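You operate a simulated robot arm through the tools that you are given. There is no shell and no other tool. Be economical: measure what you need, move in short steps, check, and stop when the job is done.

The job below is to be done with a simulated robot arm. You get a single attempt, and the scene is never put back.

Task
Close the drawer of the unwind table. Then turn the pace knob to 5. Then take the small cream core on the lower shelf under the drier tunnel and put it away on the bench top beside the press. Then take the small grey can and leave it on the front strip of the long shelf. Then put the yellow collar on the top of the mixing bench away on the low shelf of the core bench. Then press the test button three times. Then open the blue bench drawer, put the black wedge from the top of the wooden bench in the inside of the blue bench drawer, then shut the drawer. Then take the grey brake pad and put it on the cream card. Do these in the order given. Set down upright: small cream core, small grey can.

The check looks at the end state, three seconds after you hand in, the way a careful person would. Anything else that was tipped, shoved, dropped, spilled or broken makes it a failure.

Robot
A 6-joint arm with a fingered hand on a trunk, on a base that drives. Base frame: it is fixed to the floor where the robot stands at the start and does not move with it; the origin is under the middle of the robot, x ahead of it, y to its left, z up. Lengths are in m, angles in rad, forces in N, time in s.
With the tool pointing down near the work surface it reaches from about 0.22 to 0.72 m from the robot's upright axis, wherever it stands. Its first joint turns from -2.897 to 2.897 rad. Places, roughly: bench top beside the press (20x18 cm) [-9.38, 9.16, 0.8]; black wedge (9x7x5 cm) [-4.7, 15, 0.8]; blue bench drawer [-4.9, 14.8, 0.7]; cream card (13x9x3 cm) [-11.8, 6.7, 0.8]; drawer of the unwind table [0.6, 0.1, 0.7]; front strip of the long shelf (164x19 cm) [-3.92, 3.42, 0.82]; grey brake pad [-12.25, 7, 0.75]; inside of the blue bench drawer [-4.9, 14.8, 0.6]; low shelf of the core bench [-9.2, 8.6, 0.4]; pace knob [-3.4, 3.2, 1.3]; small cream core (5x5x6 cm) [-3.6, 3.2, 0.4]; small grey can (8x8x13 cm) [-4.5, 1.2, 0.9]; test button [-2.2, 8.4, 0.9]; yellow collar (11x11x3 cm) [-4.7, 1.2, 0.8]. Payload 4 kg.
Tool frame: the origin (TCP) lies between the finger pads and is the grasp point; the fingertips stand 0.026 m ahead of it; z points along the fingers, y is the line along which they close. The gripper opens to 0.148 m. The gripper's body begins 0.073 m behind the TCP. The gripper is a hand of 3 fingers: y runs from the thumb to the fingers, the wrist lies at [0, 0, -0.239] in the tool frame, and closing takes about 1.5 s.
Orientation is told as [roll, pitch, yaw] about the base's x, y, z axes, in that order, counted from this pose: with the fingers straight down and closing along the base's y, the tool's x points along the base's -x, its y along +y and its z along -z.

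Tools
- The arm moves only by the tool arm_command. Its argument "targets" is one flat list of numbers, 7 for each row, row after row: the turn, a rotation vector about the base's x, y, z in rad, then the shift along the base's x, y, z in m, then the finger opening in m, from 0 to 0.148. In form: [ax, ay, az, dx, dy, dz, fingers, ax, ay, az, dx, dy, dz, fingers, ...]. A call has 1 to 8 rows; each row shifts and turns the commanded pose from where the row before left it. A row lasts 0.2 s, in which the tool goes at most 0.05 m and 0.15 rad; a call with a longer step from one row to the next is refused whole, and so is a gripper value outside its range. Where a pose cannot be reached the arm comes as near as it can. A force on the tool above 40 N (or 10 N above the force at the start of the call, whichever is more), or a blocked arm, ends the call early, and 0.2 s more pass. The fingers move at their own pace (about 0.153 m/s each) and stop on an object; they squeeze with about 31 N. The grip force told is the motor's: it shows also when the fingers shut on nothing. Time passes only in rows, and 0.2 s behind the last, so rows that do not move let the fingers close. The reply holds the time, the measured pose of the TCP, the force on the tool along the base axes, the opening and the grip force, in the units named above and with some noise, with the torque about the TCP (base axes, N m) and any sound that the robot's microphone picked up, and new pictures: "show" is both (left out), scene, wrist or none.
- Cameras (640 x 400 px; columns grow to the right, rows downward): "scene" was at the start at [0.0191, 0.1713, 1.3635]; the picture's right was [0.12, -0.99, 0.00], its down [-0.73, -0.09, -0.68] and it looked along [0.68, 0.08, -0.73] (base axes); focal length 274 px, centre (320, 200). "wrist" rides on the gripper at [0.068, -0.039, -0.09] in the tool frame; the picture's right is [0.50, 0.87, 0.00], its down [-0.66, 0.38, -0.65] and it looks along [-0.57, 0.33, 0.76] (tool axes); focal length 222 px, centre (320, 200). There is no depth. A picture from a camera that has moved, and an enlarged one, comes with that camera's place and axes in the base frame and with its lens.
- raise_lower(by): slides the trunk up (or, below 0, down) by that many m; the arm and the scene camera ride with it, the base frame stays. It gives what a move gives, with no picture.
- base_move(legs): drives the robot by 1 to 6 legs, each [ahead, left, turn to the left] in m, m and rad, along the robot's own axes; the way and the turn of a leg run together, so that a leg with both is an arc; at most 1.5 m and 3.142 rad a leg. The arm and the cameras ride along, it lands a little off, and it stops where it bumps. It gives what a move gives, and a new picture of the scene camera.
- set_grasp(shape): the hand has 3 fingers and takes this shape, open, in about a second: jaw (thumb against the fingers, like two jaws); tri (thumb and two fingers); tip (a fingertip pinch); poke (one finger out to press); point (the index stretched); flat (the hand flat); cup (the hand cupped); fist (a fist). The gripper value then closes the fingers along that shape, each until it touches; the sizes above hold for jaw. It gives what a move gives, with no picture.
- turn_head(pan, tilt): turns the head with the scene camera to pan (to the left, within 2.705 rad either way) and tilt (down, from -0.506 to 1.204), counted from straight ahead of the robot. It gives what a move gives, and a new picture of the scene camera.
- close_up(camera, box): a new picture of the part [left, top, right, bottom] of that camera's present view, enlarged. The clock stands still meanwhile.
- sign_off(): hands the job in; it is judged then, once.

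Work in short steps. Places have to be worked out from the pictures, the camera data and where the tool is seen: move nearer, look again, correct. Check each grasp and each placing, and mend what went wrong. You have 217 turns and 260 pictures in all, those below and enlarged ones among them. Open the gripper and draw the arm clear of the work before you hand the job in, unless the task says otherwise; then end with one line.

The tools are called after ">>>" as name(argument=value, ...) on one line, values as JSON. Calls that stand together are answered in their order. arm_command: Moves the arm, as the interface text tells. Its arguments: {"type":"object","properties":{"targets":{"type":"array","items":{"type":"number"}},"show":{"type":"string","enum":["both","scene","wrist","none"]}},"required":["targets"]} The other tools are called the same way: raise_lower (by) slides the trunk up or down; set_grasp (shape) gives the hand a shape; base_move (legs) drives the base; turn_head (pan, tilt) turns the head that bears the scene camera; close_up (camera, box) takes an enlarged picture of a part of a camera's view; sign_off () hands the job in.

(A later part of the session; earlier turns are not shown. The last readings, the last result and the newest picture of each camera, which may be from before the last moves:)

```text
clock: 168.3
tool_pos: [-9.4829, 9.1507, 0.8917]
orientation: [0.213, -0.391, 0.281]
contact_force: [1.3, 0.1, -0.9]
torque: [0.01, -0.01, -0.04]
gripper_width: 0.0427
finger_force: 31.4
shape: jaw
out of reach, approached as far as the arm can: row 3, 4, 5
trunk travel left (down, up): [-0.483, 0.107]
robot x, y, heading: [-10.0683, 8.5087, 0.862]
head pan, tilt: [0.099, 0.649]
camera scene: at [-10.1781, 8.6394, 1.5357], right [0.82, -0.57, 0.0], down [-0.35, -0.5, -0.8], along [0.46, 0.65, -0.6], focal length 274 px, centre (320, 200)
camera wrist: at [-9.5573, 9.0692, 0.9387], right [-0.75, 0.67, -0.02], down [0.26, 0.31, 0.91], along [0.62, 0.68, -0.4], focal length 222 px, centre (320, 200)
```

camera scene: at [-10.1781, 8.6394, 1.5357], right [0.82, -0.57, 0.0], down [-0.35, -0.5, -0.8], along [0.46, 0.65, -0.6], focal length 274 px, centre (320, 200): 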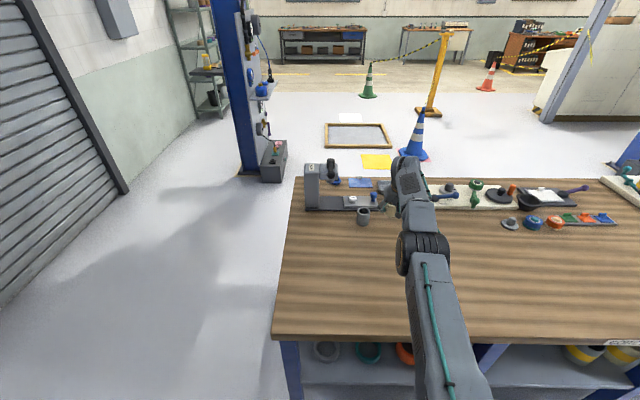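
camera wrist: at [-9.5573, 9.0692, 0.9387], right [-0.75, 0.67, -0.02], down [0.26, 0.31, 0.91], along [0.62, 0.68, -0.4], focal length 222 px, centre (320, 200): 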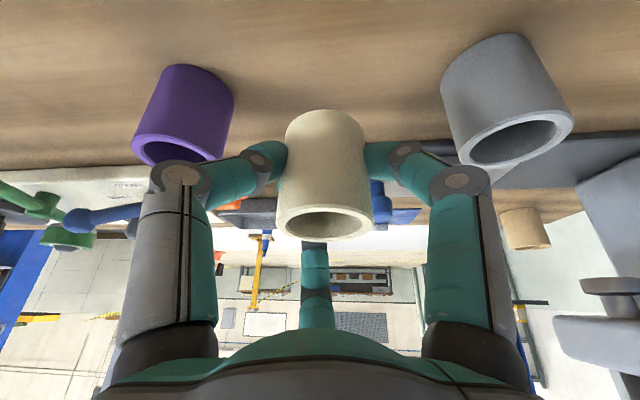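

The core is now upright to about 2°. The arm is near full stretch, so I bring the base 0.04 closer and lower with the trunk.

>>> base_move(legs=[[0.04, 0, 0]])

>>> raise_lower(by=-0.03)

>>> close_up(camera="wrist", box=[0, 0, 640, 400])

```text
clock: 169.2
tool_pos: [-9.4566, 9.1797, 0.8911]
orientation: [0.213, -0.39, 0.281]
contact_force: [-0.5, 0.3, -1.0]
torque: [-0.02, -0.02, -0.03]
gripper_width: 0.0427
finger_force: 31.1
shape: jaw
trunk travel left (down, up): [-0.483, 0.107]
robot x, y, heading: [-10.0433, 8.5364, 0.862]
head pan, tilt: [0.099, 0.649]
camera scene: at [-10.152, 8.6698, 1.5357], right [0.82, -0.57, 0.0], down [-0.35, -0.5, -0.8], along [0.46, 0.65, -0.6], focal length 274 px, centre (320, 200)
```

scene: 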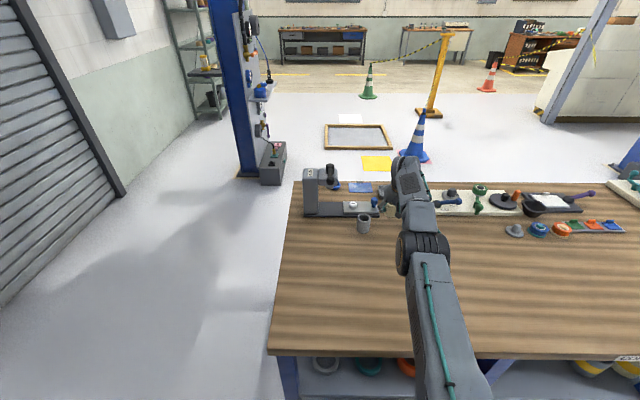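

```text
clock: 170.0
tool_pos: [-9.4566, 9.1822, 0.8623]
orientation: [0.215, -0.391, 0.28]
contact_force: [-0.3, -0.1, -1.2]
torque: [-0.03, 0.03, 0.0]
gripper_width: 0.043
finger_force: 31.0
shape: jaw
trunk travel left (down, up): [-0.453, 0.137]
robot x, y, heading: [-10.0444, 8.5383, 0.863]
head pan, tilt: [0.099, 0.649]
```

```text
1.00 times, centred on (320, 200) of wrist (not enlarged: the box is as wide or as high as the picture)
camera zoom: at [-9.5309, 9.0996, 0.9091], right [-0.75, 0.67, -0.02], down [0.25, 0.31, 0.91], along [0.62, 0.68, -0.4], focal length 222 px, centre (320, 200)
```

zoom: 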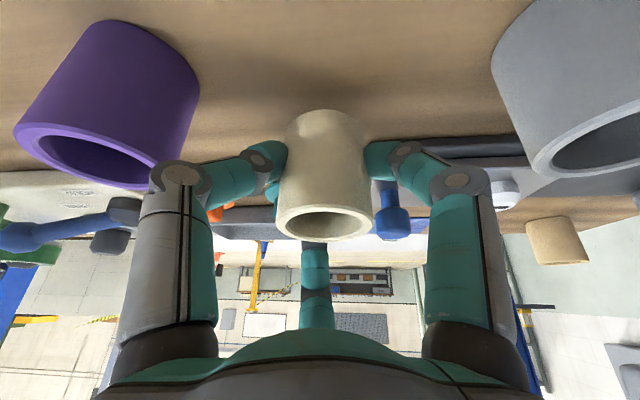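

Positioned behind the gap between the cups. I lower slowly until contact.

>>> arm_command(targets=[0, 0, 0, 0, 0, -0.004, 0, 0, 0, 0, 0, 0, -0.004, 0, 0, 0, 0, 0, 0, -0.004, 0, 0, 0, 0, 0, 0, -0.003, 0], show="wrist")

```text
clock: 171.0
tool_pos: [-9.4571, 9.1805, 0.8469]
orientation: [0.213, -0.391, 0.28]
contact_force: [-0.5, -0.7, -0.1]
torque: [0.02, -0.04, -0.01]
gripper_width: 0.0429
finger_force: 31.1
shape: jaw
trunk travel left (down, up): [-0.453, 0.137]
robot x, y, heading: [-10.0388, 8.5377, 0.859]
head pan, tilt: [0.099, 0.649]
camera wrist: at [-9.5314, 9.0995, 0.8935], right [-0.75, 0.67, -0.02], down [0.25, 0.31, 0.91], along [0.62, 0.68, -0.4], focal length 222 px, centre (320, 200)
```

wrist: 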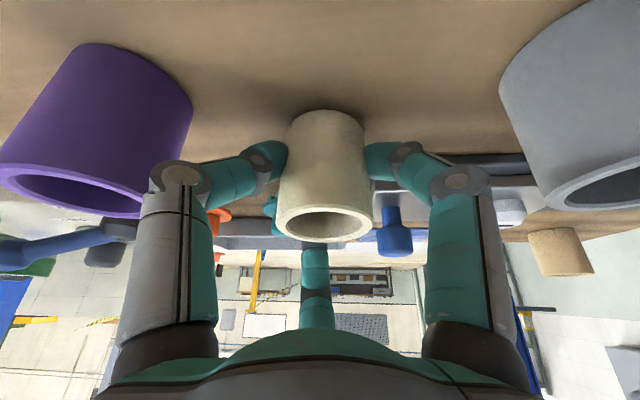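

No contact yet, so I go further down in 3 mm steps.

>>> arm_command(targets=[0, 0, 0, 0, 0, -0.003, 0, 0, 0, 0, 0, 0, -0.003, 0, 0, 0, 0, 0, 0, -0.003, 0, 0, 0, 0, 0, 0, -0.003, 0], show="wrist")

```text
clock: 172.0
tool_pos: [-9.457, 9.1815, 0.8419]
orientation: [0.218, -0.4, 0.279]
contact_force: [4.9, -4.1, 31.2]
torque: [-0.18, -0.1, 0.21]
gripper_width: 0.0441
finger_force: 31.5
shape: jaw
trunk travel left (down, up): [-0.453, 0.137]
robot x, y, heading: [-10.0399, 8.5385, 0.863]
head pan, tilt: [0.099, 0.649]
camera wrist: at [-9.5309, 9.0983, 0.8873], right [-0.75, 0.67, -0.02], down [0.25, 0.31, 0.92], along [0.62, 0.68, -0.4], focal length 222 px, centre (320, 200)
```

wrist: 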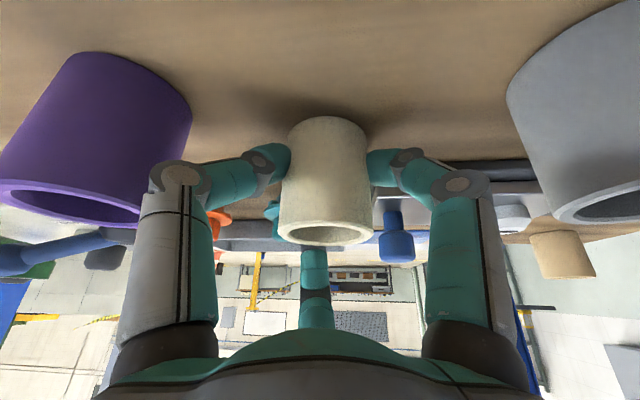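

Down on the bench (31 N). I ease up 4 mm, open modestly, and look.

>>> arm_command(targets=[0, 0, 0, 0, 0, 0.004, 0, 0, 0, 0, 0, 0, 0, 0.05, 0, 0, 0, 0, 0, 0, 0.06, 0, 0, 0, 0, 0, 0, 0.066], show="wrist")

```text
clock: 173.0
tool_pos: [-9.457, 9.1811, 0.8386]
orientation: [0.214, -0.388, 0.281]
contact_force: [-0.3, 0.1, -0.1]
torque: [0.04, 0.03, 0.02]
gripper_width: 0.0655
finger_force: 0.1
shape: jaw
trunk travel left (down, up): [-0.453, 0.137]
robot x, y, heading: [-10.0437, 8.5413, 0.865]
head pan, tilt: [0.099, 0.649]
camera wrist: at [-9.5313, 9.0996, 0.8849], right [-0.75, 0.67, -0.02], down [0.26, 0.32, 0.91], along [0.61, 0.68, -0.41], focal length 222 px, centre (320, 200)
```

wrist: 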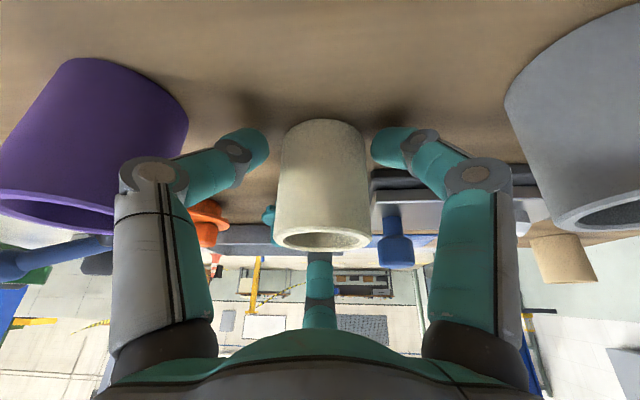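

Released and standing upright. I withdraw along the tool axis.

>>> arm_command(targets=[0, 0, 0, -0.006, -0.0065, 0.018, 0.07, 0, 0, 0, -0.006, -0.0065, 0.018, 0.07, 0, 0, 0, -0.009, -0.01, 0.028, 0.075, 0, 0, 0, -0.012, -0.013, 0.035, 0.075, 0, 0, 0, -0.012, -0.013, 0.035, 0.075])

```text
clock: 174.2
tool_pos: [-9.4723, 9.1648, 0.9811]
orientation: [0.213, -0.389, 0.281]
contact_force: [0.1, -0.5, -0.5]
torque: [-0.08, 0.01, 0.03]
gripper_width: 0.0746
finger_force: 0.2
shape: jaw
out of reach, approached as far as the arm can: row 1, 2, 3, 4, 5
trunk travel left (down, up): [-0.453, 0.137]
robot x, y, heading: [-10.0388, 8.5394, 0.858]
head pan, tilt: [0.099, 0.649]
camera scene: at [-10.1521, 8.6696, 1.5057], right [0.82, -0.57, 0.0], down [-0.35, -0.5, -0.8], along [0.46, 0.65, -0.6], focal length 274 px, centre (320, 200)
camera wrist: at [-9.5462, 9.0828, 1.0276], right [-0.75, 0.67, -0.02], down [0.26, 0.32, 0.91], along [0.62, 0.68, -0.41], focal length 222 px, centre (320, 200)
```

scene: 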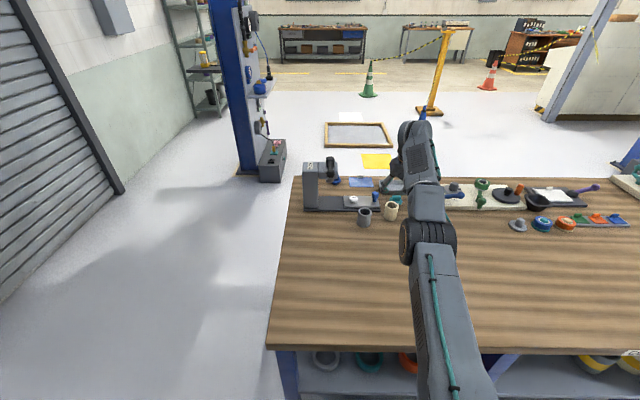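
wrist: 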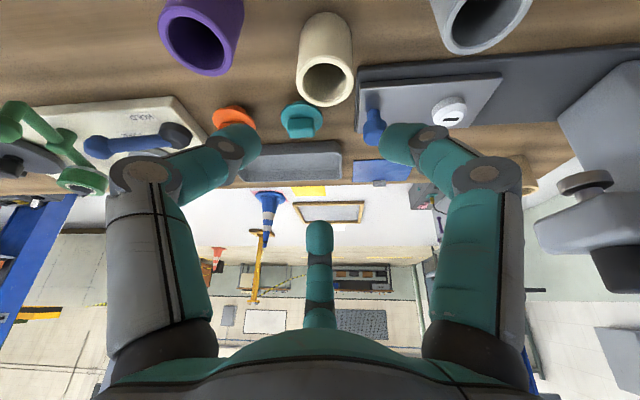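

The core stands upright beside the press. Now I retract the arm to a compact, downward-pointing travel pose.

>>> arm_command(targets=[0, 0, 0, -0.026, -0.03, 0.02, 0.075, -0.084, 0.0707, 0, -0.026, -0.03, 0.02, 0.075, -0.084, 0.0707, 0, -0.026, -0.03, 0.02, 0.075, -0.084, 0.0707, 0, -0.026, -0.03, 0.02, 0.075, -0.084, 0.0707, 0, -0.026, -0.03, 0.02, 0.075, 0, 0, 0.13, -0.026, -0.03, 0.02, 0.075, 0, 0, 0.13, -0.026, -0.03, 0.02, 0.075, 0, 0, 0.13, -0.026, -0.03, 0.02, 0.075], show="none")

>>> arm_command(targets=[0, 0, 0.13, -0.026, -0.03, 0.01, 0.075, 0, 0, 0, -0.026, -0.03, 0.01, 0.075, 0, 0, 0, -0.026, -0.03, 0, 0.075], show="scene")

```text
clock: 176.0
tool_pos: [-9.6057, 9.0, 1.1604]
orientation: [-0.024, -0.02, 0.721]
contact_force: [0.9, 0.6, -1.8]
torque: [-0.12, 0.1, -0.01]
gripper_width: 0.0747
finger_force: 0.1
shape: jaw
out of reach, approached as far as the arm can: row 1, 2, 3, 4, 5, 6, 7
trunk travel left (down, up): [-0.453, 0.137]
robot x, y, heading: [-10.0386, 8.5361, 0.859]
head pan, tilt: [0.099, 0.649]
```

```text
clock: 176.8
tool_pos: [-9.6858, 8.9099, 1.1802]
orientation: [-0.024, -0.021, 0.851]
contact_force: [0.6, 0.2, 0.3]
torque: [-0.02, 0.01, 0.01]
gripper_width: 0.0748
finger_force: 0.0
shape: jaw
trunk travel left (down, up): [-0.453, 0.137]
robot x, y, heading: [-10.0436, 8.5334, 0.862]
head pan, tilt: [0.099, 0.649]
camera scene: at [-10.1522, 8.6696, 1.5057], right [0.82, -0.57, 0.0], down [-0.35, -0.5, -0.8], along [0.46, 0.65, -0.6], focal length 274 px, centre (320, 200)
```

scene: 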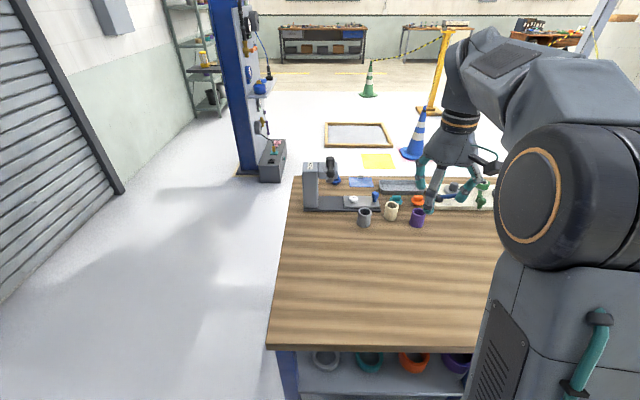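

The arm is compact. I back off, turn to go down the aisle and drive to the mixing bench area.

>>> base_move(legs=[[-0.15, 0, 0], [0, 0, -1.565], [1.5, 0, 0], [0.95, 0, 0]])

>>> base_move(legs=[[1.5, -0.2, 0], [1.5, -0.2, 0], [1.5, -0.2, 0], [1.5, 0, 0]])

```text
clock: 193.7
tool_pos: [-7.8784, 6.4481, 1.18]
orientation: [-0.024, -0.016, -0.725]
contact_force: [0.9, 0.1, 0.2]
torque: [-0.05, 0.01, -0.03]
gripper_width: 0.0751
finger_force: 0.1
shape: jaw
trunk travel left (down, up): [-0.453, 0.137]
robot x, y, heading: [-8.2488, 6.8057, -0.711]
head pan, tilt: [0.099, 0.649]
camera scene: at [-8.1156, 6.9163, 1.5057], right [-0.58, -0.82, 0.0], down [-0.49, 0.35, -0.8], along [0.65, -0.46, -0.6], focal length 274 px, centre (320, 200)
```

scene: 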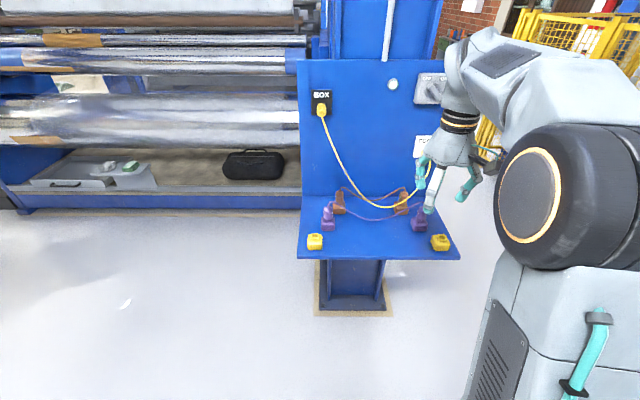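

```text
refused: leg 1 is longer than a leg can be; nothing moved
```

The refusal was fortunate: a blue stand is ahead. I look right before sidestepping.

>>> turn_head(pan=-0.9, tilt=0.55)

```text
clock: 195.0
tool_pos: [-7.879, 6.4475, 1.1809]
orientation: [-0.023, -0.02, -0.725]
contact_force: [-0.5, -1.0, -0.1]
torque: [0.03, -0.04, 0.02]
gripper_width: 0.0748
finger_force: 0.0
shape: jaw
trunk travel left (down, up): [-0.453, 0.137]
robot x, y, heading: [-8.2519, 6.8033, -0.714]
head pan, tilt: [-0.901, 0.55]
camera scene: at [-8.1904, 6.8767, 1.5145], right [-1.0, 0.04, 0.0], down [0.02, 0.52, -0.85], along [-0.04, -0.85, -0.52], focal length 274 px, centre (320, 200)
```

scene: 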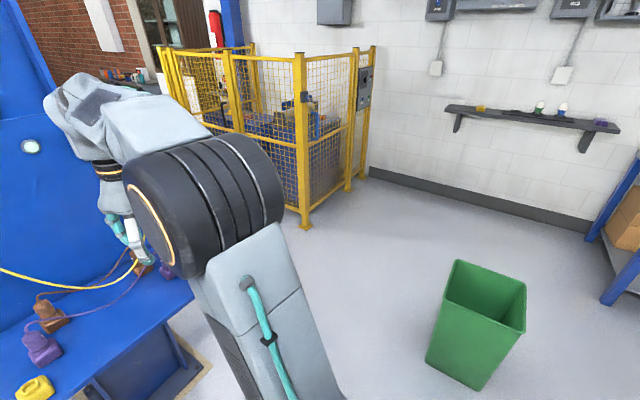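

A green bin sits at c<-1.0 beside me and the stand's corner is at c≈-0.40. I weave: right 0.5, ahead 0.38, right 0.2, then ahead.

>>> base_move(legs=[[0, -0.5, 0], [0.37, 0, 0], [0, -0.22, 0], [1.4, 0, 0], [1.45, 0, 0], [1.45, 0, 0]])

>>> turn_head(pan=-0.9, tilt=0.45)

```text
clock: 221.4
tool_pos: [-4.816, 2.8471, 1.1809]
orientation: [-0.023, -0.019, -0.73]
contact_force: [-0.7, 1.0, 0.8]
torque: [0.01, 0.01, 0.01]
gripper_width: 0.0749
finger_force: 0.0
shape: jaw
trunk travel left (down, up): [-0.453, 0.137]
robot x, y, heading: [-5.1841, 3.2024, -0.714]
head pan, tilt: [-0.901, 0.55]
camera scene: at [-5.1276, 3.2777, 1.5145], right [-1.0, 0.05, 0.0], down [0.03, 0.52, -0.85], along [-0.04, -0.85, -0.52], focal length 274 px, centre (320, 200)
```

scene: 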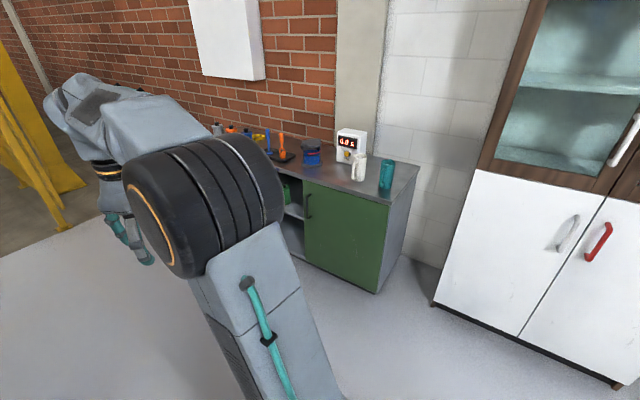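

```text
clock: 222.1
tool_pos: [-4.8167, 2.8485, 1.1824]
orientation: [-0.024, -0.02, -0.728]
contact_force: [0.0, 0.2, -0.2]
torque: [-0.03, 0.0, 0.01]
gripper_width: 0.0749
finger_force: 0.0
shape: jaw
trunk travel left (down, up): [-0.453, 0.137]
robot x, y, heading: [-5.1839, 3.207, -0.716]
head pan, tilt: [-0.901, 0.45]
camera scene: at [-5.1277, 3.2756, 1.5235], right [-1.0, 0.05, 0.0], down [0.02, 0.44, -0.9], along [-0.04, -0.9, -0.44], focal length 274 px, centre (320, 200)
```

scene: 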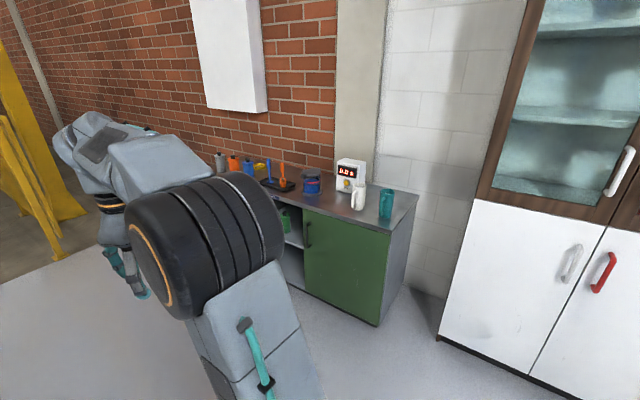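

The mixing bench is ahead right; the can and collar project where stated. I drive to about (-4.19,1.675) and turn to face the bench.

>>> base_move(legs=[[1.0, 0, 0], [0.75, -0.5, 0], [0, 0, -1.53]])

>>> turn_head(pan=0.1, tilt=0.75)

```text
clock: 235.4
tool_pos: [-4.5558, 1.2756, 1.1818]
orientation: [-0.024, -0.019, -2.274]
contact_force: [-0.5, -0.2, 0.7]
torque: [0.0, 0.0, -0.02]
gripper_width: 0.0751
finger_force: 0.0
shape: jaw
trunk travel left (down, up): [-0.453, 0.137]
robot x, y, heading: [-4.2044, 1.6516, -2.265]
head pan, tilt: [-0.901, 0.45]
camera scene: at [-4.1356, 1.5966, 1.5236], right [0.02, 1.0, 0.0], down [0.44, -0.01, -0.9], along [-0.9, 0.02, -0.44], focal length 274 px, centre (320, 200)
```

scene: 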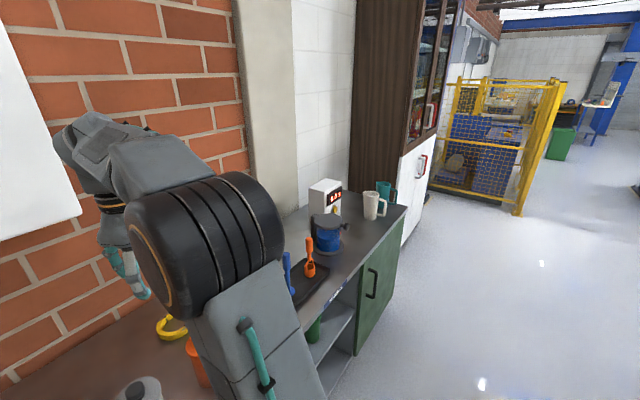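

```text
clock: 236.7
tool_pos: [-4.5546, 1.2743, 1.1802]
orientation: [-0.025, -0.018, -2.273]
contact_force: [0.0, 0.1, -0.6]
torque: [-0.01, -0.03, -0.01]
gripper_width: 0.0749
finger_force: 0.0
shape: jaw
trunk travel left (down, up): [-0.453, 0.137]
robot x, y, heading: [-4.2061, 1.6497, -2.264]
head pan, tilt: [0.099, 0.75]
camera scene: at [-4.0901, 1.5259, 1.4971], right [-0.83, 0.56, 0.0], down [0.38, 0.57, -0.73], along [-0.41, -0.61, -0.68], focal length 274 px, centre (320, 200)
```

scene: 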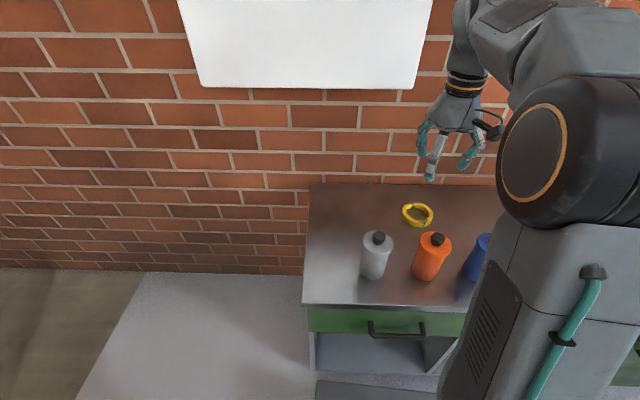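

The grey can stands at about (-4.475,1.235). I open the hand and move over it, then check with the wrist camera.

>>> arm_command(targets=[0, 0, 0, 0.027, -0.013, -0.02, 0.13, 0, 0, 0, 0.027, -0.013, -0.02, 0.13, 0, 0, 0, 0.027, -0.013, -0.02, 0.13, 0, 0, 0, 0, 0, 0, 0.13])

```text
clock: 237.7
tool_pos: [-4.4747, 1.2341, 1.1218]
orientation: [-0.023, -0.02, -2.274]
contact_force: [0.0, -1.0, -0.2]
torque: [-0.03, 0.01, -0.06]
gripper_width: 0.1302
finger_force: 0.1
shape: jaw
trunk travel left (down, up): [-0.453, 0.137]
robot x, y, heading: [-4.2035, 1.6477, -2.263]
head pan, tilt: [0.099, 0.75]
camera scene: at [-4.0898, 1.5257, 1.4971], right [-0.83, 0.56, 0.0], down [0.38, 0.57, -0.73], along [-0.41, -0.61, -0.68], focal length 274 px, centre (320, 200)
camera wrist: at [-4.458, 1.3103, 1.2103], right [0.98, -0.18, -0.03], down [-0.12, -0.75, 0.66], along [-0.14, -0.64, -0.75], focal length 222 px, centre (320, 200)
```

scene: 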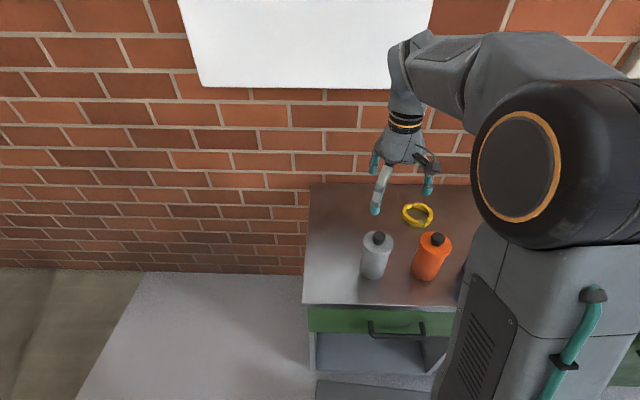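
wrist: 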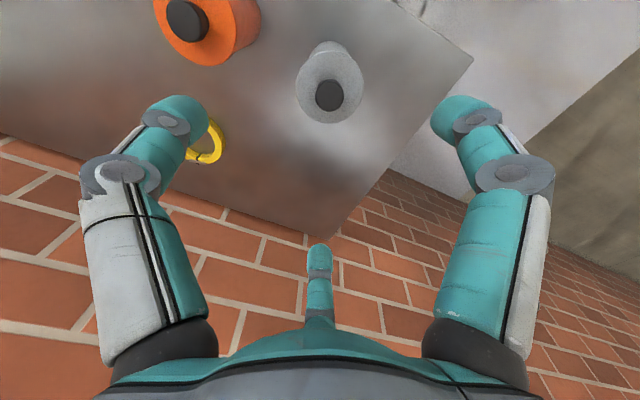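

The can is right under the tool. I descend around it to z≈0.885.

>>> arm_command(targets=[0, 0, 0, 0.004, -0.001, -0.047, 0.13, 0, 0, 0, 0, 0, -0.047, 0.13, 0, 0, 0, 0, 0, -0.047, 0.13, 0, 0, 0, 0, 0, -0.047, 0.13, 0, 0, 0, 0, 0, -0.047, 0.13, 0, 0, 0, 0, 0, 0, 0.13])

```text
clock: 239.1
tool_pos: [-4.4716, 1.2331, 0.8862]
orientation: [-0.025, -0.02, -2.274]
contact_force: [-0.4, 0.6, 0.0]
torque: [-0.01, 0.01, 0.0]
gripper_width: 0.13
finger_force: 0.0
shape: jaw
trunk travel left (down, up): [-0.453, 0.137]
robot x, y, heading: [-4.211, 1.6481, -2.262]
head pan, tilt: [0.099, 0.75]
camera scene: at [-4.0902, 1.5255, 1.4971], right [-0.83, 0.56, 0.0], down [0.38, 0.57, -0.73], along [-0.41, -0.61, -0.68], focal length 274 px, centre (320, 200)
camera wrist: at [-4.4553, 1.3104, 0.9749], right [0.98, -0.18, -0.03], down [-0.12, -0.75, 0.66], along [-0.14, -0.64, -0.75], focal length 222 px, centre (320, 200)
```

scene: 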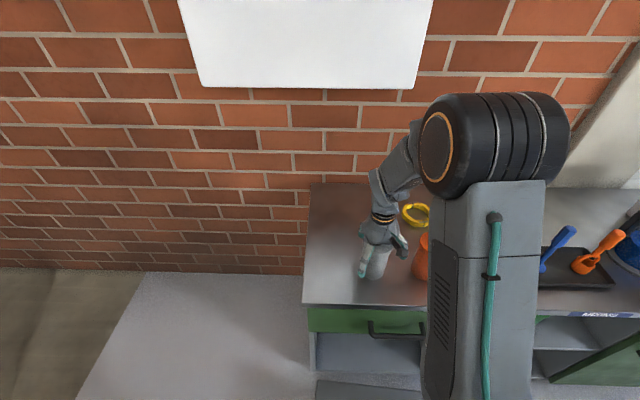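
wrist: 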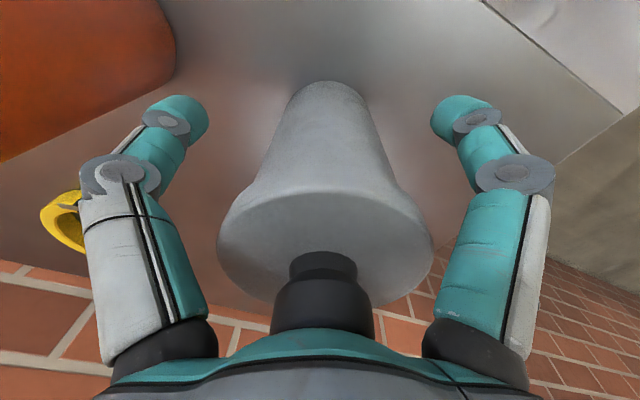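

The can is centred with its cap just below the palm. I close on it.

>>> arm_command(targets=[0, 0, 0, 0, 0, 0, 0.08, 0, 0, 0, 0, 0, 0, 0.04, 0, 0, 0, 0, 0, 0, 0, 0, 0, 0, 0, 0, 0, 0], show="wrist")

```text
clock: 240.1
tool_pos: [-4.4725, 1.2347, 0.8868]
orientation: [-0.024, -0.017, -2.274]
contact_force: [-0.1, -0.1, 0.1]
torque: [0.06, 0.01, 0.0]
gripper_width: 0.0624
finger_force: 30.7
shape: jaw
trunk travel left (down, up): [-0.453, 0.137]
robot x, y, heading: [-4.207, 1.6501, -2.266]
head pan, tilt: [0.099, 0.75]
camera wrist: at [-4.4553, 1.3104, 0.9752], right [0.98, -0.18, -0.03], down [-0.12, -0.75, 0.66], along [-0.14, -0.64, -0.75], focal length 222 px, centre (320, 200)
```

wrist: 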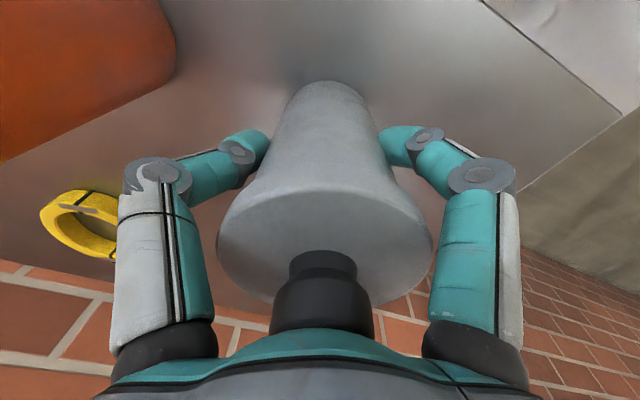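

Firm grip. I lift with the trunk, back away, turn round and drive to the long shelf.

>>> raise_lower(by=0.13)

>>> base_move(legs=[[-0.6, 0, 0], [0, 0, 3.141], [0, 0.92, 0], [0.28, 0, 0]])

>>> turn_head(pan=0.1, tilt=0.75)

```text
clock: 241.7
tool_pos: [-4.472, 1.2345, 1.0167]
orientation: [-0.024, -0.018, -2.274]
contact_force: [0.0, 0.4, -4.4]
torque: [-0.03, 0.02, 0.01]
gripper_width: 0.0624
finger_force: 30.9
shape: jaw
trunk travel left (down, up): [-0.583, 0.007]
robot x, y, heading: [-4.2077, 1.6532, -2.264]
head pan, tilt: [0.099, 0.75]
```

```text
clock: 258.5
tool_pos: [-4.1029, 3.3281, 1.0166]
orientation: [-0.026, -0.017, 0.872]
contact_force: [0.1, -0.4, -4.5]
torque: [0.01, 0.02, -0.03]
gripper_width: 0.0617
finger_force: 31.1
shape: jaw
trunk travel left (down, up): [-0.583, 0.007]
robot x, y, heading: [-4.3678, 2.9113, 0.881]
head pan, tilt: [0.099, 0.75]
camera scene: at [-4.4828, 3.0374, 1.6271], right [0.83, -0.56, 0.0], down [-0.38, -0.57, -0.73], along [0.41, 0.61, -0.68], focal length 274 px, centre (320, 200)
```

scene: 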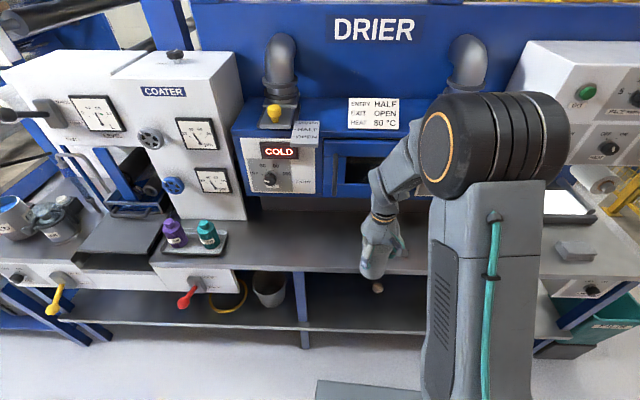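

```text
clock: 259.1
tool_pos: [-4.1014, 3.3277, 1.0169]
orientation: [-0.025, -0.016, 0.871]
contact_force: [0.3, 0.2, -4.4]
torque: [0.01, 0.02, -0.01]
gripper_width: 0.0617
finger_force: 30.9
shape: jaw
trunk travel left (down, up): [-0.583, 0.007]
robot x, y, heading: [-4.3666, 2.9071, 0.883]
head pan, tilt: [0.099, 0.75]
camera scene: at [-4.483, 3.0371, 1.6271], right [0.83, -0.56, 0.0], down [-0.38, -0.57, -0.73], along [0.41, 0.61, -0.68], focal length 274 px, centre (320, 200)
```

scene: 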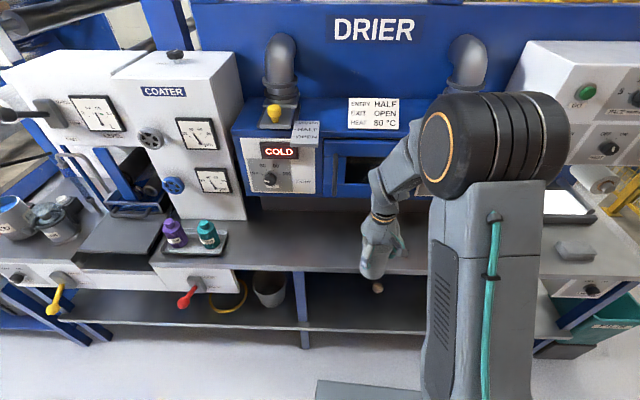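

The shelf's edge is at c≈-0.04, the strip's middle at c≈0.10. I carry the can 0.18 m in over the free part.

>>> arm_command(targets=[0, 0, 0, 0.0286, 0.0341, 0, 0, 0, 0, 0, 0.0286, 0.0341, 0, 0, 0, 0, 0, 0.0286, 0.0341, 0, 0, 0, 0, 0, 0.0286, 0.0341, 0, 0, 0, 0, 0, 0, 0, -0.02, 0, 0, 0, 0, 0, 0, -0.02, 0])

```text
clock: 260.5
tool_pos: [-3.9876, 3.4639, 0.9781]
orientation: [-0.023, -0.018, 0.872]
contact_force: [0.4, 0.5, -4.7]
torque: [0.01, -0.04, -0.02]
gripper_width: 0.0615
finger_force: 30.8
shape: jaw
trunk travel left (down, up): [-0.583, 0.007]
robot x, y, heading: [-4.3677, 2.9113, 0.882]
head pan, tilt: [0.099, 0.75]
camera scene: at [-4.483, 3.0371, 1.6271], right [0.83, -0.56, 0.0], down [-0.38, -0.57, -0.73], along [0.41, 0.61, -0.68], focal length 274 px, centre (320, 200)
camera wrist: at [-4.0053, 3.3875, 1.0657], right [-0.98, 0.18, -0.03], down [0.11, 0.75, 0.66], along [0.14, 0.64, -0.75], focal length 222 px, centre (320, 200)
```

scene: 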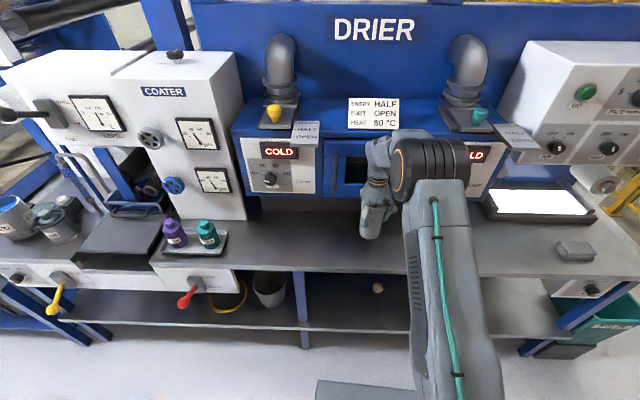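
wrist: 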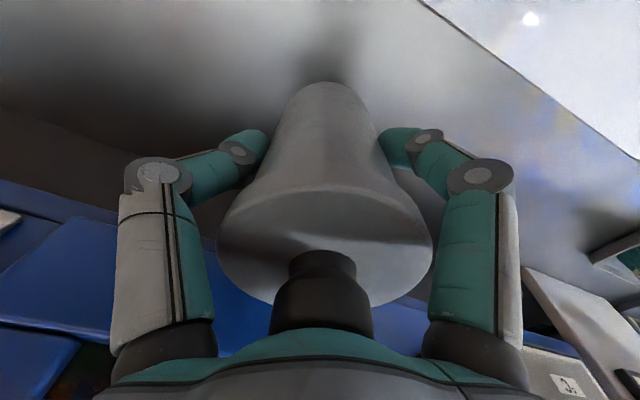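

Positioned well. I lower towards the shelf.

>>> arm_command(targets=[0, 0, 0, 0, 0, -0.03, 0, 0, 0, 0, 0, 0, -0.02, 0, 0, 0, 0, 0, 0, -0.006, 0, 0, 0, 0, 0, 0, -0.004, 0, 0, 0, 0, 0, 0, -0.004, 0, 0, 0, 0, 0, 0, -0.004, 0, 0, 0, 0, 0, 0, -0.004, 0, 0, 0, 0, 0, 0, -0.004, 0], show="wrist")

```text
clock: 262.3
tool_pos: [-3.9876, 3.465, 0.9064]
orientation: [-0.023, -0.023, 0.87]
contact_force: [-0.6, -1.1, 24.4]
torque: [-0.21, 0.09, 0.06]
gripper_width: 0.0622
finger_force: 31.1
shape: jaw
trunk travel left (down, up): [-0.583, 0.007]
robot x, y, heading: [-4.3694, 2.9102, 0.88]
head pan, tilt: [0.099, 0.75]
camera wrist: at [-4.0057, 3.3877, 0.9933], right [-0.98, 0.18, -0.03], down [0.11, 0.74, 0.66], along [0.14, 0.65, -0.75], focal length 222 px, centre (320, 200)
```

wrist: 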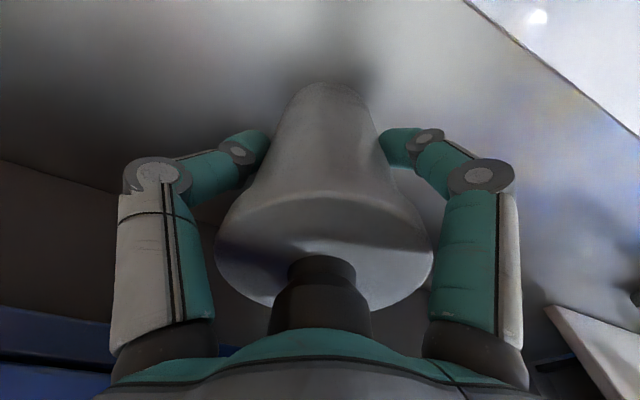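

Contact (24 N) at the expected height. I ease 3 mm, open, and rise straight up.

>>> arm_command(targets=[0, 0, 0, 0, 0, 0.004, 0, 0, 0, 0, 0, 0, 0, 0.09, 0, 0, 0, 0, 0, 0, 0.13, 0, 0, 0, 0, 0, 0.03, 0.13, 0, 0, 0, 0, 0, 0.045, 0.13, 0, 0, 0, 0, 0, 0.045, 0.13, 0, 0, 0, 0, 0, 0.045, 0.13])

```text
clock: 263.9
tool_pos: [-3.9876, 3.4645, 1.0676]
orientation: [-0.026, -0.021, 0.871]
contact_force: [-0.9, -0.7, -0.5]
torque: [0.01, -0.01, -0.01]
gripper_width: 0.1298
finger_force: 0.1
shape: jaw
trunk travel left (down, up): [-0.583, 0.007]
robot x, y, heading: [-4.3651, 2.908, 0.881]
head pan, tilt: [0.099, 0.75]
camera scene: at [-4.4834, 3.0366, 1.6271], right [0.83, -0.56, 0.0], down [-0.38, -0.57, -0.73], along [0.41, 0.61, -0.68], focal length 274 px, centre (320, 200)
camera wrist: at [-4.0055, 3.3877, 1.158], right [-0.98, 0.18, -0.03], down [0.11, 0.75, 0.66], along [0.14, 0.64, -0.75], focal length 222 px, centre (320, 200)
```

scene: 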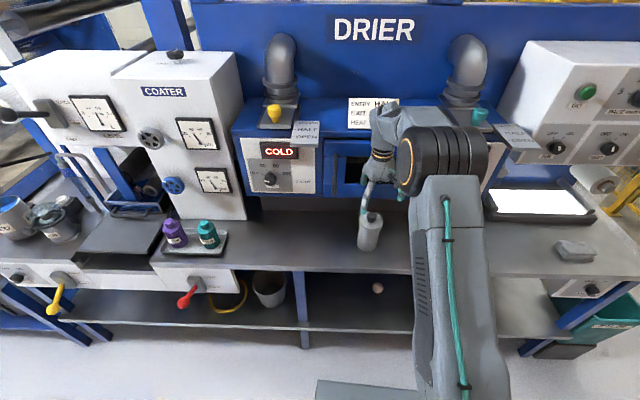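
wrist: 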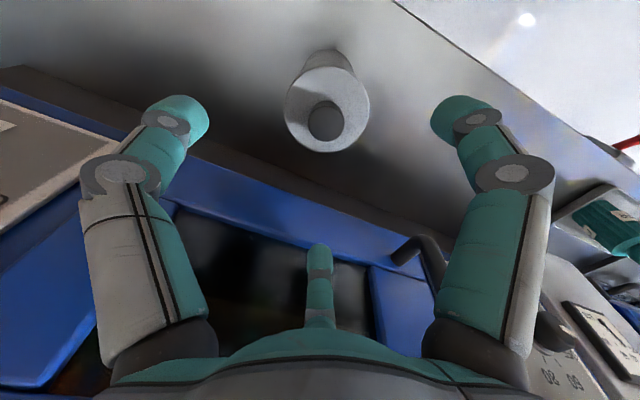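

The can stands upright on the strip. For the collar, an orange bottle is in front of it, so I'll approach diagonally; first I retract and drive over to about a=3.82, c=-1.49.

>>> arm_command(targets=[0, 0, 0, -0.026, -0.031, 0.015, 0.13, 0, 0, 0, -0.026, -0.031, 0.015, 0.13, 0, 0, 0, -0.026, -0.031, 0.015, 0.13, 0, 0, 0, -0.026, -0.031, 0.015, 0.13], show="none")

>>> base_move(legs=[[-0.35, 0, 0], [0, -1.4, 0], [0, 0, 2.434], [0.3, 0.25, 0]])

>>> turn_head(pan=0.1, tilt=0.7)

```text
clock: 264.9
tool_pos: [-4.092, 3.339, 1.1284]
orientation: [-0.025, -0.018, 0.87]
contact_force: [-0.3, -0.2, 0.2]
torque: [0.01, -0.02, -0.01]
gripper_width: 0.1297
finger_force: 0.0
shape: jaw
trunk travel left (down, up): [-0.583, 0.007]
robot x, y, heading: [-4.3623, 2.9139, 0.883]
head pan, tilt: [0.099, 0.75]
```

```text
clock: 281.5
tool_pos: [-4.2659, 1.3209, 1.1283]
orientation: [-0.024, -0.016, -3.02]
contact_force: [-0.9, 0.2, -0.4]
torque: [0.0, -0.02, -0.01]
gripper_width: 0.1298
finger_force: 0.1
shape: jaw
trunk travel left (down, up): [-0.583, 0.007]
robot x, y, heading: [-3.7713, 1.4487, -3.009]
head pan, tilt: [0.099, 0.75]
camera scene: at [-3.7735, 1.2775, 1.6271], right [-0.23, 0.97, 0.0], down [0.66, 0.16, -0.73], along [-0.71, -0.17, -0.68], focal length 274 px, centre (320, 200)
```

scene: 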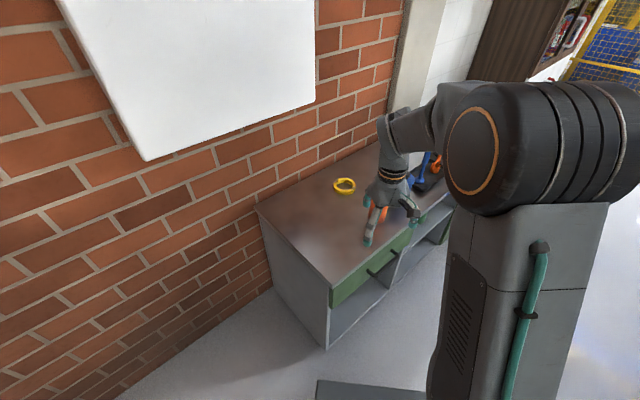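

```text
clock: 282.2
tool_pos: [-4.2653, 1.3211, 1.127]
orientation: [-0.025, -0.02, -3.019]
contact_force: [-0.3, 0.0, 1.2]
torque: [-0.02, -0.01, -0.01]
gripper_width: 0.1299
finger_force: 0.0
shape: jaw
trunk travel left (down, up): [-0.583, 0.007]
robot x, y, heading: [-3.7749, 1.4472, -3.012]
head pan, tilt: [0.099, 0.7]
camera scene: at [-3.7753, 1.2773, 1.6313], right [-0.23, 0.97, 0.0], down [0.63, 0.15, -0.76], along [-0.74, -0.18, -0.64], focal length 274 px, centre (320, 200)
```

scene: 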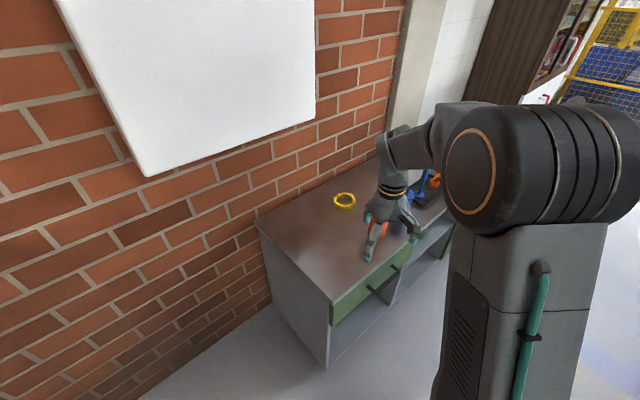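

The collar is at (-4.74,1.16). I move the base 0.09 ahead and 0.12 left, then pitch the tool up to the tilted grasp attitude with the 30° roll.

>>> base_move(legs=[[0.09, 0.12, 0]])

>>> arm_command(targets=[-0.0178, 0.1449, 0, -0.03, -0.004, 0, 0.13, -0.0178, 0.1449, 0, -0.03, -0.004, 0, 0.13, -0.0178, 0.1449, 0, -0.03, -0.004, 0, 0.13, -0.0178, 0.1449, 0, -0.03, -0.004, 0, 0.13, -0.0178, 0.1449, 0, -0.03, -0.004, 0, 0.13], show="none")

>>> arm_command(targets=[-0.0867, -0.0106, -0.0976, -0.02, -0.003, 0, 0.13, -0.0867, -0.0106, -0.0976, -0.02, -0.003, 0, 0.13, -0.0867, -0.0106, -0.0976, -0.02, -0.003, 0, 0.13, -0.0867, -0.0106, -0.0976, -0.02, -0.003, 0, 0.13])

```text
clock: 283.5
tool_pos: [-4.3397, 1.1911, 1.1283]
orientation: [-0.026, -0.018, -3.021]
contact_force: [-0.5, 0.4, 0.0]
torque: [0.01, -0.01, 0.0]
gripper_width: 0.1299
finger_force: 0.0
shape: jaw
trunk travel left (down, up): [-0.583, 0.007]
robot x, y, heading: [-3.8503, 1.3212, -3.007]
head pan, tilt: [0.099, 0.7]
camera scene: at [-3.8497, 1.1456, 1.6313], right [-0.23, 0.97, 0.0], down [0.63, 0.15, -0.76], along [-0.74, -0.18, -0.64], focal length 274 px, centre (320, 200)
```

scene: 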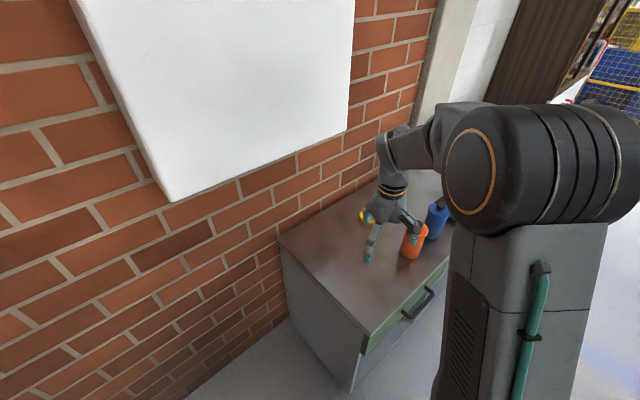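

```text
clock: 284.7
tool_pos: [-4.4892, 1.172, 1.1272]
orientation: [-0.022, -0.747, -3.02]
contact_force: [0.2, 0.1, -0.5]
torque: [0.02, 0.0, 0.01]
gripper_width: 0.13
finger_force: 0.0
shape: jaw
trunk travel left (down, up): [-0.583, 0.007]
robot x, y, heading: [-3.8438, 1.3184, -3.006]
head pan, tilt: [0.099, 0.7]
```

```text
clock: 285.7
tool_pos: [-4.5692, 1.1598, 1.1278]
orientation: [0.403, -0.629, 2.593]
contact_force: [-0.2, 0.3, -0.4]
torque: [0.01, -0.04, -0.01]
gripper_width: 0.1298
finger_force: 0.1
shape: jaw
trunk travel left (down, up): [-0.583, 0.007]
robot x, y, heading: [-3.8457, 1.3178, -3.012]
head pan, tilt: [0.099, 0.7]
camera scene: at [-3.8496, 1.1461, 1.6314], right [-0.23, 0.97, 0.0], down [0.63, 0.15, -0.76], along [-0.74, -0.18, -0.64], focal length 274 px, centre (320, 200)
camera wrist: at [-4.4525, 1.1709, 1.1413], right [0.1, -0.99, -0.02], down [-0.12, -0.03, 0.99], along [-0.99, -0.1, -0.12], focal length 222 px, centre (320, 200)
```

scene: 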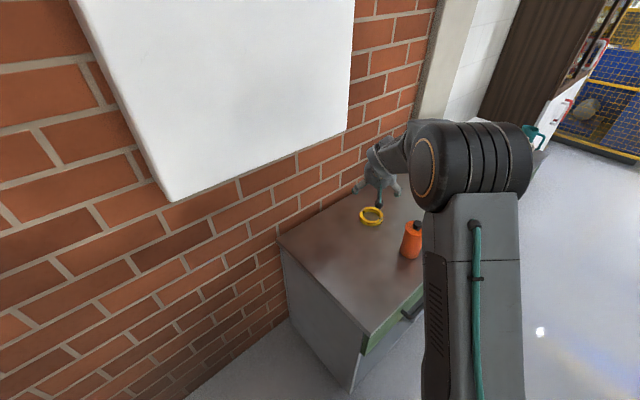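
wrist: 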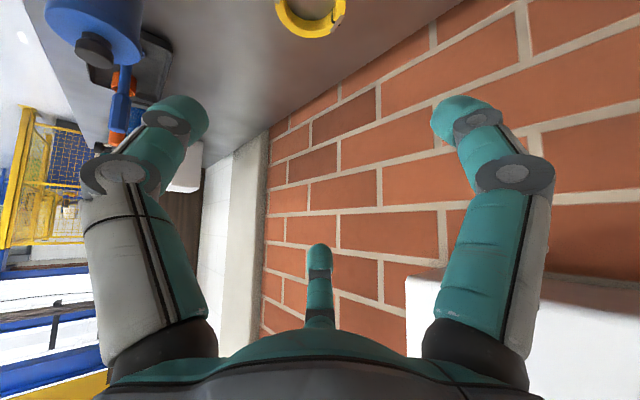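

The attitude is right. I enlarge the collar to see its wall and hole.

>>> close_up(camera="scene", box=[335, 185, 415, 235])

```text
8.00 times, centred on (375, 210) of scene
camera zoom: at [-3.8496, 1.1461, 1.6314], right [-0.23, 0.97, 0.0], down [0.63, 0.15, -0.76], along [-0.74, -0.18, -0.64], focal length 2193 px, centre (-120, 120)
```

zoom: 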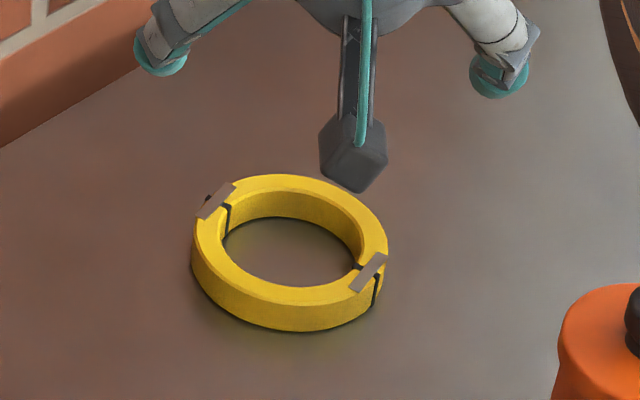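

The collar's wall is about 1.7 cm thick with a 7.6 cm hole. I make the tool steeper (22° from vertical) to pinch the near wall, and come down to a hover above it.

>>> arm_command(targets=[0.0143, -0.116, 0, -0.0327, 0.002, -0.03, 0.08, 0.0143, -0.116, 0, -0.0327, 0.002, -0.03, 0.08, 0.0143, -0.116, 0, -0.0327, 0.002, -0.03, 0.08, 0, 0, 0, 0, 0, -0.033, 0.08, 0, 0, 0, 0, 0, -0.033, 0.08, 0, 0, 0, 0, 0, -0.033, 0.08])

```text
clock: 287.1
tool_pos: [-4.6682, 1.1654, 0.9362]
orientation: [0.176, -0.343, 2.702]
contact_force: [0.1, 0.1, 0.7]
torque: [-0.02, -0.02, -0.01]
gripper_width: 0.0806
finger_force: 0.1
shape: jaw
trunk travel left (down, up): [-0.583, 0.007]
robot x, y, heading: [-3.8473, 1.3166, -3.012]
head pan, tilt: [0.099, 0.7]
camera scene: at [-3.8498, 1.1462, 1.6314], right [-0.23, 0.97, 0.0], down [0.63, 0.15, -0.76], along [-0.74, -0.18, -0.64], focal length 274 px, centre (320, 200)
camera wrist: at [-4.5632, 1.1754, 0.9904], right [0.11, -0.99, -0.03], down [-0.45, -0.07, 0.89], along [-0.89, -0.08, -0.46], focal length 222 px, centre (320, 200)
```

scene: 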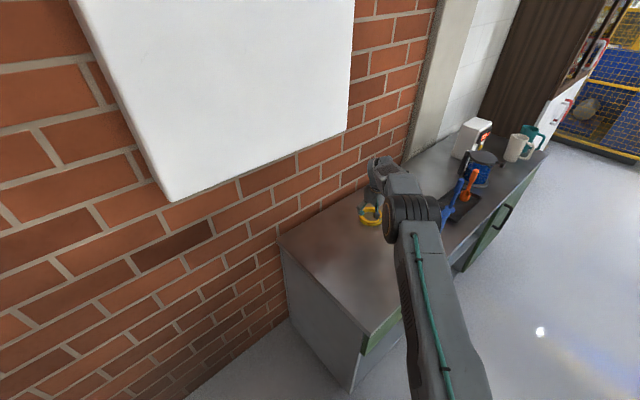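
wrist: 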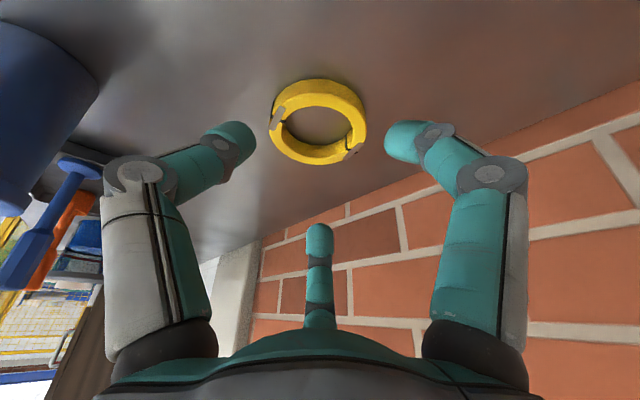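

The ring's centre checks out at (-4.73,1.163). I descend straight, then check before closing.

>>> arm_command(targets=[0, 0, 0, 0, 0, -0.035, 0.08, 0, 0, 0, 0, 0, -0.03, 0.08, 0, 0, 0, 0, 0, -0.015, 0.08, 0, 0, 0, 0, 0, 0, 0.08], show="wrist")

```text
clock: 288.1
tool_pos: [-4.6676, 1.1658, 0.8571]
orientation: [0.172, -0.343, 2.701]
contact_force: [-0.1, 0.0, 0.6]
torque: [-0.05, -0.02, -0.03]
gripper_width: 0.0807
finger_force: 0.0
shape: jaw
trunk travel left (down, up): [-0.583, 0.007]
robot x, y, heading: [-3.8479, 1.3204, -3.013]
head pan, tilt: [0.099, 0.7]
camera wrist: at [-4.5628, 1.1751, 0.9098], right [0.11, -0.99, -0.03], down [-0.45, -0.07, 0.89], along [-0.89, -0.08, -0.46], focal length 222 px, centre (320, 200)
```

wrist: 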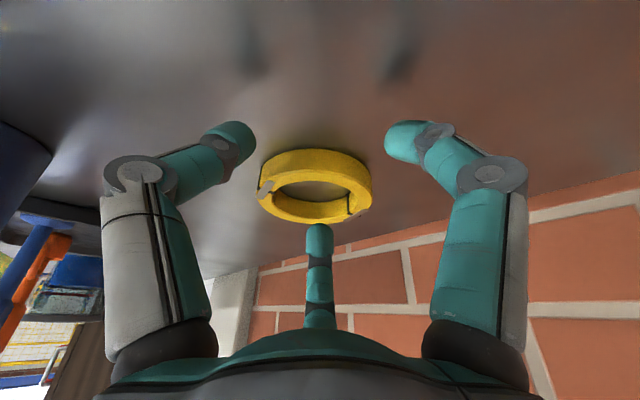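

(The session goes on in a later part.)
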